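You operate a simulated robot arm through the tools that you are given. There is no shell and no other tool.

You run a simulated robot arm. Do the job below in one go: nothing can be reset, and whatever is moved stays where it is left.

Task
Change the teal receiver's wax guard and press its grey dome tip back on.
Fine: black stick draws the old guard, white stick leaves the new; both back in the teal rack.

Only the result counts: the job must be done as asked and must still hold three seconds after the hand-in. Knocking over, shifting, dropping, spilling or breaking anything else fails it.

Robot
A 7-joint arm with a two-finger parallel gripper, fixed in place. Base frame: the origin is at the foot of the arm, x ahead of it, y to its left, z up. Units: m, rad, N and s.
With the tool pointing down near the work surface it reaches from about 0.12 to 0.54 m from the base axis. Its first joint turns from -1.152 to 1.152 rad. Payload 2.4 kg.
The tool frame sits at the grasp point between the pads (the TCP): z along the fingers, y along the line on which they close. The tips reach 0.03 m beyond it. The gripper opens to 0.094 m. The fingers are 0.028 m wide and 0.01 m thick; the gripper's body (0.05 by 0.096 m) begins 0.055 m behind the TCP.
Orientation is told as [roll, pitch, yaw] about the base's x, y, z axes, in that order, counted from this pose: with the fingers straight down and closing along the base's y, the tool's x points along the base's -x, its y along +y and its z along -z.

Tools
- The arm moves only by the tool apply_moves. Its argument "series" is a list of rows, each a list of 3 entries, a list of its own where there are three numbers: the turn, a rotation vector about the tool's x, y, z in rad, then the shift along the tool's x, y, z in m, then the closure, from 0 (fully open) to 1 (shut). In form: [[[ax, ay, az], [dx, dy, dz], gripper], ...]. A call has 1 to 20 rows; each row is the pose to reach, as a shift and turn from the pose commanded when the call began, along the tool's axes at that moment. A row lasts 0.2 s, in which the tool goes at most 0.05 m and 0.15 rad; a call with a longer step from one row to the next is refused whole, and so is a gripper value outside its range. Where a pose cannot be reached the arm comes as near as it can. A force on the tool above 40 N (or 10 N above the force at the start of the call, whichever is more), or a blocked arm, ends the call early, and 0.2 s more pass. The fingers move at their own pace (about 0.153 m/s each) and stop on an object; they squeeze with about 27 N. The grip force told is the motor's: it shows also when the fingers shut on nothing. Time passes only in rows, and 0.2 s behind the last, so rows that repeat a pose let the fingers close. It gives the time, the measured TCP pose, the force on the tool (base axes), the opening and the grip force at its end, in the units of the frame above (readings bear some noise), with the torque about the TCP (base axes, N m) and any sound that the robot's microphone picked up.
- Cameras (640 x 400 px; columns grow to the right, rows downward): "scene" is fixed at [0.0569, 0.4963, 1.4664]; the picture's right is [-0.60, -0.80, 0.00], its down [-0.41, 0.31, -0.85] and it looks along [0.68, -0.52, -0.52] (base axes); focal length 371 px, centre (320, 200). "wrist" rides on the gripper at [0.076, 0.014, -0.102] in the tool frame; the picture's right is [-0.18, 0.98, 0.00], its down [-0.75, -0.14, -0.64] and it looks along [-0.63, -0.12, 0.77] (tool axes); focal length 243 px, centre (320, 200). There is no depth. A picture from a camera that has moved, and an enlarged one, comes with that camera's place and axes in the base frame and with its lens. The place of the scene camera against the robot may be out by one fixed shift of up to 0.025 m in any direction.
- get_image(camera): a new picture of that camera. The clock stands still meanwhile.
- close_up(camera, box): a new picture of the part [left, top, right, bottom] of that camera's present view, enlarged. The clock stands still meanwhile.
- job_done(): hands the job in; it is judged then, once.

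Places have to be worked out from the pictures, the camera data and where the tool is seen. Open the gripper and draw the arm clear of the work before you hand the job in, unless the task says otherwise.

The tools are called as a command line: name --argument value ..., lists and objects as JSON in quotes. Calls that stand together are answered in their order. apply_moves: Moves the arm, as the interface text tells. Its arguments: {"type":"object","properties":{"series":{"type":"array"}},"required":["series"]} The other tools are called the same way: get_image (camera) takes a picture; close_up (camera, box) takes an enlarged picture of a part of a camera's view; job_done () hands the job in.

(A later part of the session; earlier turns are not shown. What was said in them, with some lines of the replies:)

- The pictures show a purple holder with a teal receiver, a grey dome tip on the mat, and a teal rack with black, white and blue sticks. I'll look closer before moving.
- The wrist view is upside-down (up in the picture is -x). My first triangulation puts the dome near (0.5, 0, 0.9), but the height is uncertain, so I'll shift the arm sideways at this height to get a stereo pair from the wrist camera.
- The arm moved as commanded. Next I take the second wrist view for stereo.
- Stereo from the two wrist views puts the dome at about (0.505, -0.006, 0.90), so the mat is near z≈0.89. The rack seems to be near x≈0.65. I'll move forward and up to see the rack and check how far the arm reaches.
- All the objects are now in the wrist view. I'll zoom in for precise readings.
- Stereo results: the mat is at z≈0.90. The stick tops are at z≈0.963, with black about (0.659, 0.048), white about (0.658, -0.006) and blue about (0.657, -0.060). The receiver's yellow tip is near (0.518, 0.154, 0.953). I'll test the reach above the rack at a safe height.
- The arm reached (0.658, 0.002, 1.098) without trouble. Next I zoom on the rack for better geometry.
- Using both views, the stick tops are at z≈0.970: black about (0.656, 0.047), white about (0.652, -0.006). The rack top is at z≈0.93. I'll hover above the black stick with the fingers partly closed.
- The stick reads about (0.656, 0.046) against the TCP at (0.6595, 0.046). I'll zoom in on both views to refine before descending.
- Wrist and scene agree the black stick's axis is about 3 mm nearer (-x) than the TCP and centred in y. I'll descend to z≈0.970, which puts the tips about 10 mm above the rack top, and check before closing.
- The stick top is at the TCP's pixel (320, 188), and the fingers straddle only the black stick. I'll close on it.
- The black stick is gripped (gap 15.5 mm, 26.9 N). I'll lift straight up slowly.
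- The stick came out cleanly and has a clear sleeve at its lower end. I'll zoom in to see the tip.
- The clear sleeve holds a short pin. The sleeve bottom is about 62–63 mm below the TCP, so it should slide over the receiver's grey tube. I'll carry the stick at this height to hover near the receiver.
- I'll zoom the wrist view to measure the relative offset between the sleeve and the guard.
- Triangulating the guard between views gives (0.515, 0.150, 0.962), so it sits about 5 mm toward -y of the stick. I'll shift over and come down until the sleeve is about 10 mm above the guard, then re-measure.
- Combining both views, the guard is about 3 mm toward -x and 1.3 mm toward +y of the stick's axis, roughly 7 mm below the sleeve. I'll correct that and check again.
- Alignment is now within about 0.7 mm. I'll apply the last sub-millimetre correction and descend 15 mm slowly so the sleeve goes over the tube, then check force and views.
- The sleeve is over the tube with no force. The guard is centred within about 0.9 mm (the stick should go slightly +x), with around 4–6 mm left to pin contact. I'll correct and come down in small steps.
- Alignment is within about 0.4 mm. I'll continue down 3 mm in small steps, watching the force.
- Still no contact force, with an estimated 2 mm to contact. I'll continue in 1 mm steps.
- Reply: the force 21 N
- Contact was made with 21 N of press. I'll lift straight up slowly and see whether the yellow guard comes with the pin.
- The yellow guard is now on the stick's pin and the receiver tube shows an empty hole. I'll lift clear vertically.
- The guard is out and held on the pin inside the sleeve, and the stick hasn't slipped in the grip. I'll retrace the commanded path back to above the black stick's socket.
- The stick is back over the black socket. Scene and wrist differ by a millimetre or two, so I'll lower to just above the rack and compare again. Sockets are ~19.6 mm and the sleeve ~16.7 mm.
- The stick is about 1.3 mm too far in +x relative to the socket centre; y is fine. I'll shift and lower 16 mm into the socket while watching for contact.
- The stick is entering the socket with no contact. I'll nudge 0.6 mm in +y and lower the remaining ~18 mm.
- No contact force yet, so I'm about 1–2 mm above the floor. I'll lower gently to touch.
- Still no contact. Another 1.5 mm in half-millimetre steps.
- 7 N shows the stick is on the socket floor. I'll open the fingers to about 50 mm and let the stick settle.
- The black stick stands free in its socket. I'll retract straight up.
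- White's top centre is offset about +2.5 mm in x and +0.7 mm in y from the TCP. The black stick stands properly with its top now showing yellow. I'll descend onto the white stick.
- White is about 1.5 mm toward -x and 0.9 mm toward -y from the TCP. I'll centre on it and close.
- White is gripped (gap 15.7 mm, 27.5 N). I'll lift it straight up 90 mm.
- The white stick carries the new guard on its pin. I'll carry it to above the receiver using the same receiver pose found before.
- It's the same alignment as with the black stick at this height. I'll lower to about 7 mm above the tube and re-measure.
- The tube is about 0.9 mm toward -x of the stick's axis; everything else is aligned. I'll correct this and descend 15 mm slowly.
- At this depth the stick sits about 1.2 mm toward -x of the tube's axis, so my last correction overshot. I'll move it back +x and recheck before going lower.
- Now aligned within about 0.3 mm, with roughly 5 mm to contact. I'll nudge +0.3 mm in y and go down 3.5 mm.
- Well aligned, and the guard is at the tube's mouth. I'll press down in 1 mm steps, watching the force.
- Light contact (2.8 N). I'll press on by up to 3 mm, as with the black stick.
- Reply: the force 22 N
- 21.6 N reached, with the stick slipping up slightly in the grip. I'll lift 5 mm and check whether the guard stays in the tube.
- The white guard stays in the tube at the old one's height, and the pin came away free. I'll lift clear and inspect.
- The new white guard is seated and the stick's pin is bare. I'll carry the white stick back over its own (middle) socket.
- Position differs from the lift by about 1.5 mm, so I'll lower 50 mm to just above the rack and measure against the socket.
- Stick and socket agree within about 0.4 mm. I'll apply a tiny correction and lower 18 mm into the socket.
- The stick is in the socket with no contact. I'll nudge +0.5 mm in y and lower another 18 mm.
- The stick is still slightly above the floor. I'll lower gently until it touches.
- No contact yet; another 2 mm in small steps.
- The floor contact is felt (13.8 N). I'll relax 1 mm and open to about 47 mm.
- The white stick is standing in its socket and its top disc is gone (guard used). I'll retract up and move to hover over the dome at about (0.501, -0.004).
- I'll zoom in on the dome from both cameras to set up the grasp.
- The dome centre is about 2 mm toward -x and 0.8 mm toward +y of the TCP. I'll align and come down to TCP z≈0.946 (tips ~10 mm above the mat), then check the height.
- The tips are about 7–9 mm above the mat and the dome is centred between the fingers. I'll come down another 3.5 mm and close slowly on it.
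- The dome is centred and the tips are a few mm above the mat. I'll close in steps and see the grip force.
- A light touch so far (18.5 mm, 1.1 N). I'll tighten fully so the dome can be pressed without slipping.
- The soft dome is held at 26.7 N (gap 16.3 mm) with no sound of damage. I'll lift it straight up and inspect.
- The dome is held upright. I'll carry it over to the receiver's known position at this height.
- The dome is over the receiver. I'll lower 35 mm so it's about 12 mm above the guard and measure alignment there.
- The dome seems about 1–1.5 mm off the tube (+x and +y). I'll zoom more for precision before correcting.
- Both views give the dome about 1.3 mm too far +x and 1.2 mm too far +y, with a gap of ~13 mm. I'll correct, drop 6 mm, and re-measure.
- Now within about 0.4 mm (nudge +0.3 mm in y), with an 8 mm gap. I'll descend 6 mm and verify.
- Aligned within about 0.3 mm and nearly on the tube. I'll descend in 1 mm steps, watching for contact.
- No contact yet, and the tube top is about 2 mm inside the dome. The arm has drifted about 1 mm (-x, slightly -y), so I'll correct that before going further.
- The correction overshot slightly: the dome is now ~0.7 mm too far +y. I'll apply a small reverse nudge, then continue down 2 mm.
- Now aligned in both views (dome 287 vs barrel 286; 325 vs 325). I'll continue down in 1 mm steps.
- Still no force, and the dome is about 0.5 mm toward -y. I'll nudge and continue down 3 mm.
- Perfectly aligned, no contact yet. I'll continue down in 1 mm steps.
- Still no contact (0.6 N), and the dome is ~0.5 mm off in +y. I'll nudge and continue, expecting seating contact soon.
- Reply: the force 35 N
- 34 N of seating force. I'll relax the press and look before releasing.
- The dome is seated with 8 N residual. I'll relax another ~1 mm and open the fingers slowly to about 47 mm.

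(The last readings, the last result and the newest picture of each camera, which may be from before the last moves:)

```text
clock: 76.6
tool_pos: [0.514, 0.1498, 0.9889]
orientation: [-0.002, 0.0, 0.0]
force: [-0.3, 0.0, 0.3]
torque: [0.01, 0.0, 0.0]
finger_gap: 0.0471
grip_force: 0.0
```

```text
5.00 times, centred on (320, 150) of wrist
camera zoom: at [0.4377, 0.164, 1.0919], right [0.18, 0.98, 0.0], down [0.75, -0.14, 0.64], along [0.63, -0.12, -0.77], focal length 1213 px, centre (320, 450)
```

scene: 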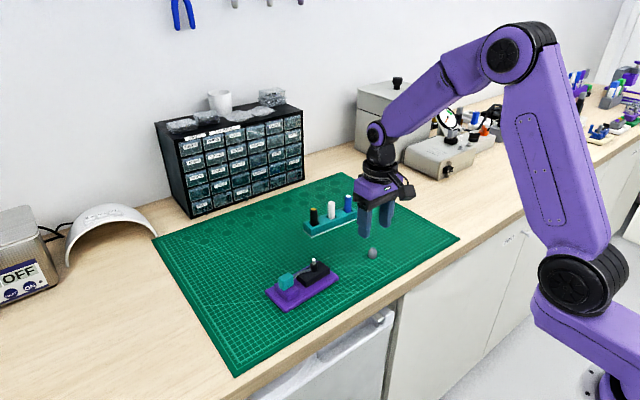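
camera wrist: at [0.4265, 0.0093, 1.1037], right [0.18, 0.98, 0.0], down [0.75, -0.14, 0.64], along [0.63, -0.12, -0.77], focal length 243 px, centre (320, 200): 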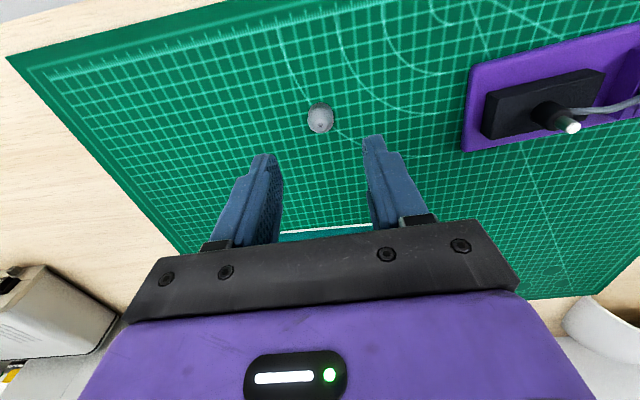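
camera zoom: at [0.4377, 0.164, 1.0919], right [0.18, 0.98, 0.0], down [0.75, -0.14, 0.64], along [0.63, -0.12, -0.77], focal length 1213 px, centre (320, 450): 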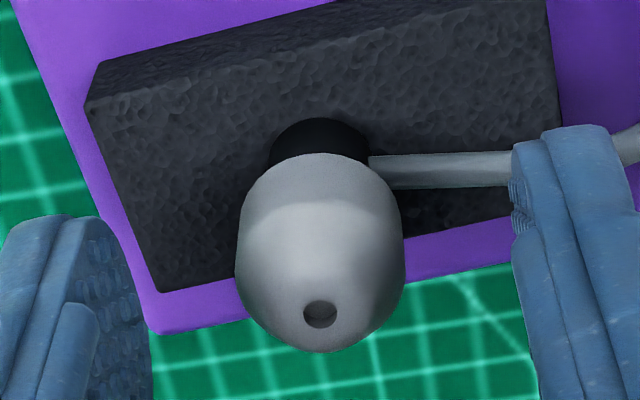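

The dome stands upright and centred on the receiver. I'll retract straight up and clear.

apply_moves --series '[[[0, 0, 0], [0, 0, -0.01], 0.5], [[0, 0, 0], [0, 0, -0.03], 0.5], [[0, 0, 0], [0, 0, -0.06], 0.5], [[0, 0, 0], [0, 0, -0.09], 0.4], [[0, 0, 0], [0.04, -0.01, -0.11], 0.3], [[0, 0, 0], [0.08, -0.02, -0.13], 0.2], [[0, 0, 0], [0.11, -0.03, -0.14], 0.1], [[0, 0, 0], [0.11, -0.03, -0.14], 0]]'

close_up --camera "scene" --box '[292, 245, 332, 270]'

close_up --camera "scene" --box '[250, 190, 378, 310]'

get_image --camera "wrist"

```text
clock: 78.4
tool_pos: [0.4052, 0.1188, 1.1282]
orientation: [0.0, -0.001, 0.0]
force: [-0.6, -0.3, 0.0]
torque: [0.02, 0.03, -0.02]
finger_gap: 0.0939
grip_force: 0.1
```

```text
16.00 times, centred on (312, 258) of scene
camera zoom: at [0.0569, 0.4963, 1.4664], right [-0.6, -0.8, 0.0], down [-0.41, 0.31, -0.85], along [0.68, -0.52, -0.52], focal length 5933 px, centre (448, -720)
```

zoom: 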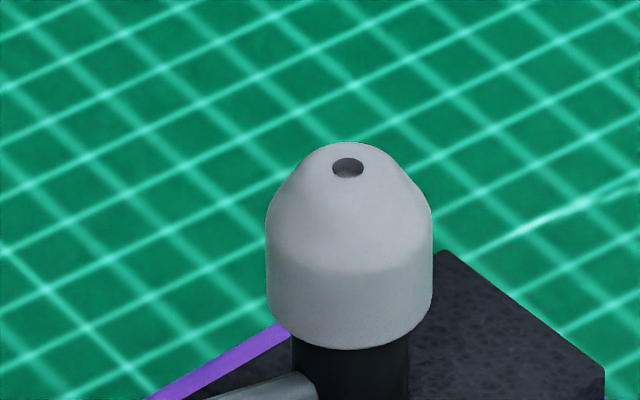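

```text
3.33 times, centred on (314, 250) of scene
camera zoom: at [0.0569, 0.4963, 1.4664], right [-0.6, -0.8, 0.0], down [-0.41, 0.31, -0.85], along [0.68, -0.52, -0.52], focal length 1236 px, centre (340, 33)
```

zoom: 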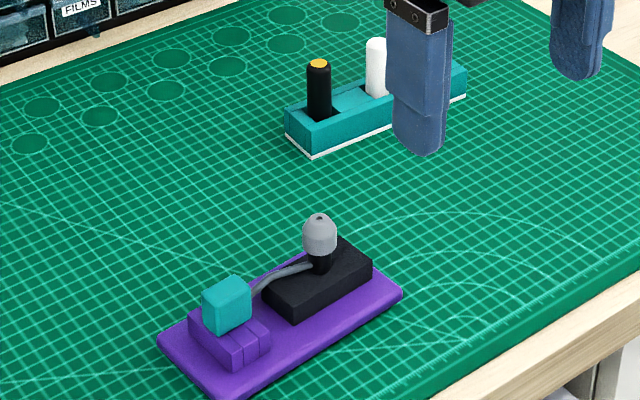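

```text
taken
camera wrist: at [0.3292, 0.133, 1.2326], right [0.18, 0.98, 0.0], down [0.75, -0.14, 0.64], along [0.63, -0.12, -0.77], focal length 243 px, centre (320, 200)
```

wrist: 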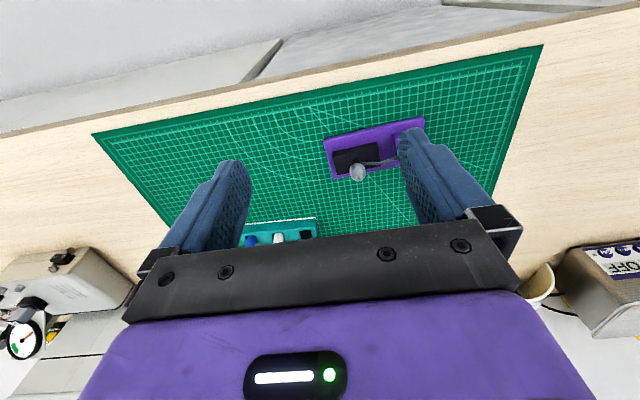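

The dome sits flush on the receiver's barrel and upright. I'll move the arm back to its start pose and do final checks on the rack and holder.

apply_moves --series '[[[0, 0, 0], [0.01, -0.03, -0.02], 0], [[0, 0, 0], [0.02, -0.06, -0.04], 0], [[0, 0, 0], [0.038, -0.086, -0.06], 0], [[0, 0, 0], [0.038, -0.086, -0.06], 0]]'

close_up --camera "scene" --box '[250, 240, 350, 310]'

close_up --camera "scene" --box '[290, 180, 390, 270]'

close_up --camera "wrist" --box '[280, 100, 480, 240]'

```text
clock: 79.4
tool_pos: [0.3655, 0.0325, 1.1892]
orientation: [-0.001, -0.001, 0.0]
force: [-0.1, -0.3, 0.0]
torque: [0.05, 0.0, -0.02]
finger_gap: 0.094
grip_force: 0.0
```

```text
5.71 times, centred on (300, 275) of scene
camera zoom: at [0.0569, 0.4963, 1.4664], right [-0.6, -0.8, 0.0], down [-0.41, 0.31, -0.85], along [0.68, -0.52, -0.52], focal length 2119 px, centre (434, -229)
```

zoom: 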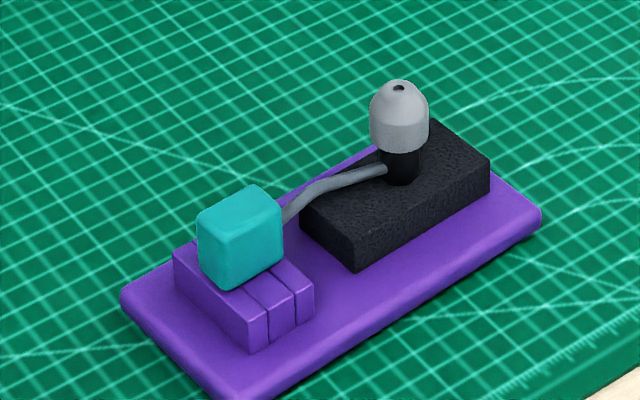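

```text
4.44 times, centred on (340, 225) of scene
camera zoom: at [0.0569, 0.4963, 1.4664], right [-0.6, -0.8, 0.0], down [-0.41, 0.31, -0.85], along [0.68, -0.52, -0.52], focal length 1648 px, centre (231, 89)
```

zoom: 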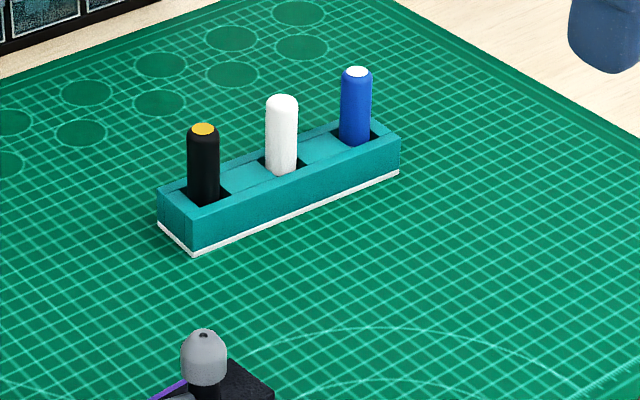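

```text
2.86 times, centred on (380, 170) of wrist
camera zoom: at [0.2898, 0.0471, 1.2933], right [0.18, 0.98, 0.0], down [0.75, -0.14, 0.64], along [0.63, -0.12, -0.77], focal length 693 px, centre (149, 286)
```

zoom: 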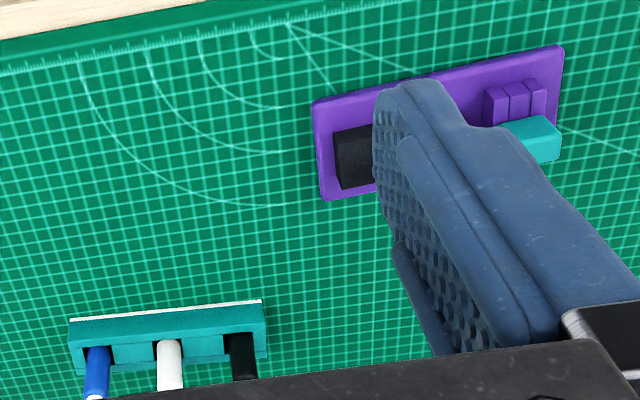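

Final checks: the holder and rack haven't moved. The black stick (old guard, yellow top) and white stick stand in their sockets, blue is untouched, and the dome is seated upright on the teal receiver. The gripper is open and clear, so I'm handing the job in.

job_done

```text
The job is handed in.
```

I changed the teal receiver's wax guard and pressed the grey dome tip back on, then handed the job in. I haven't seen the judging result.

- **Old guard:** the black stick drew out the yellow guard, and the receiver's tube showed empty afterwards.
- **New guard:** the white stick left the new white guard in the tube, level with where the old one sat.
- **Dome tip:** I pressed it on with about 34 N. In the pictures it stands upright, with its bottom edge level with the top of the receiver's barrel. I did not tug on it to test the hold.
- **Sticks:** both are back in their own sockets in the teal rack. The black one still holds the old guard.
- **Other items:** the holder, the rack and the blue stick look unmoved against the first pictures. The gripper is open and the arm is back near its start position.
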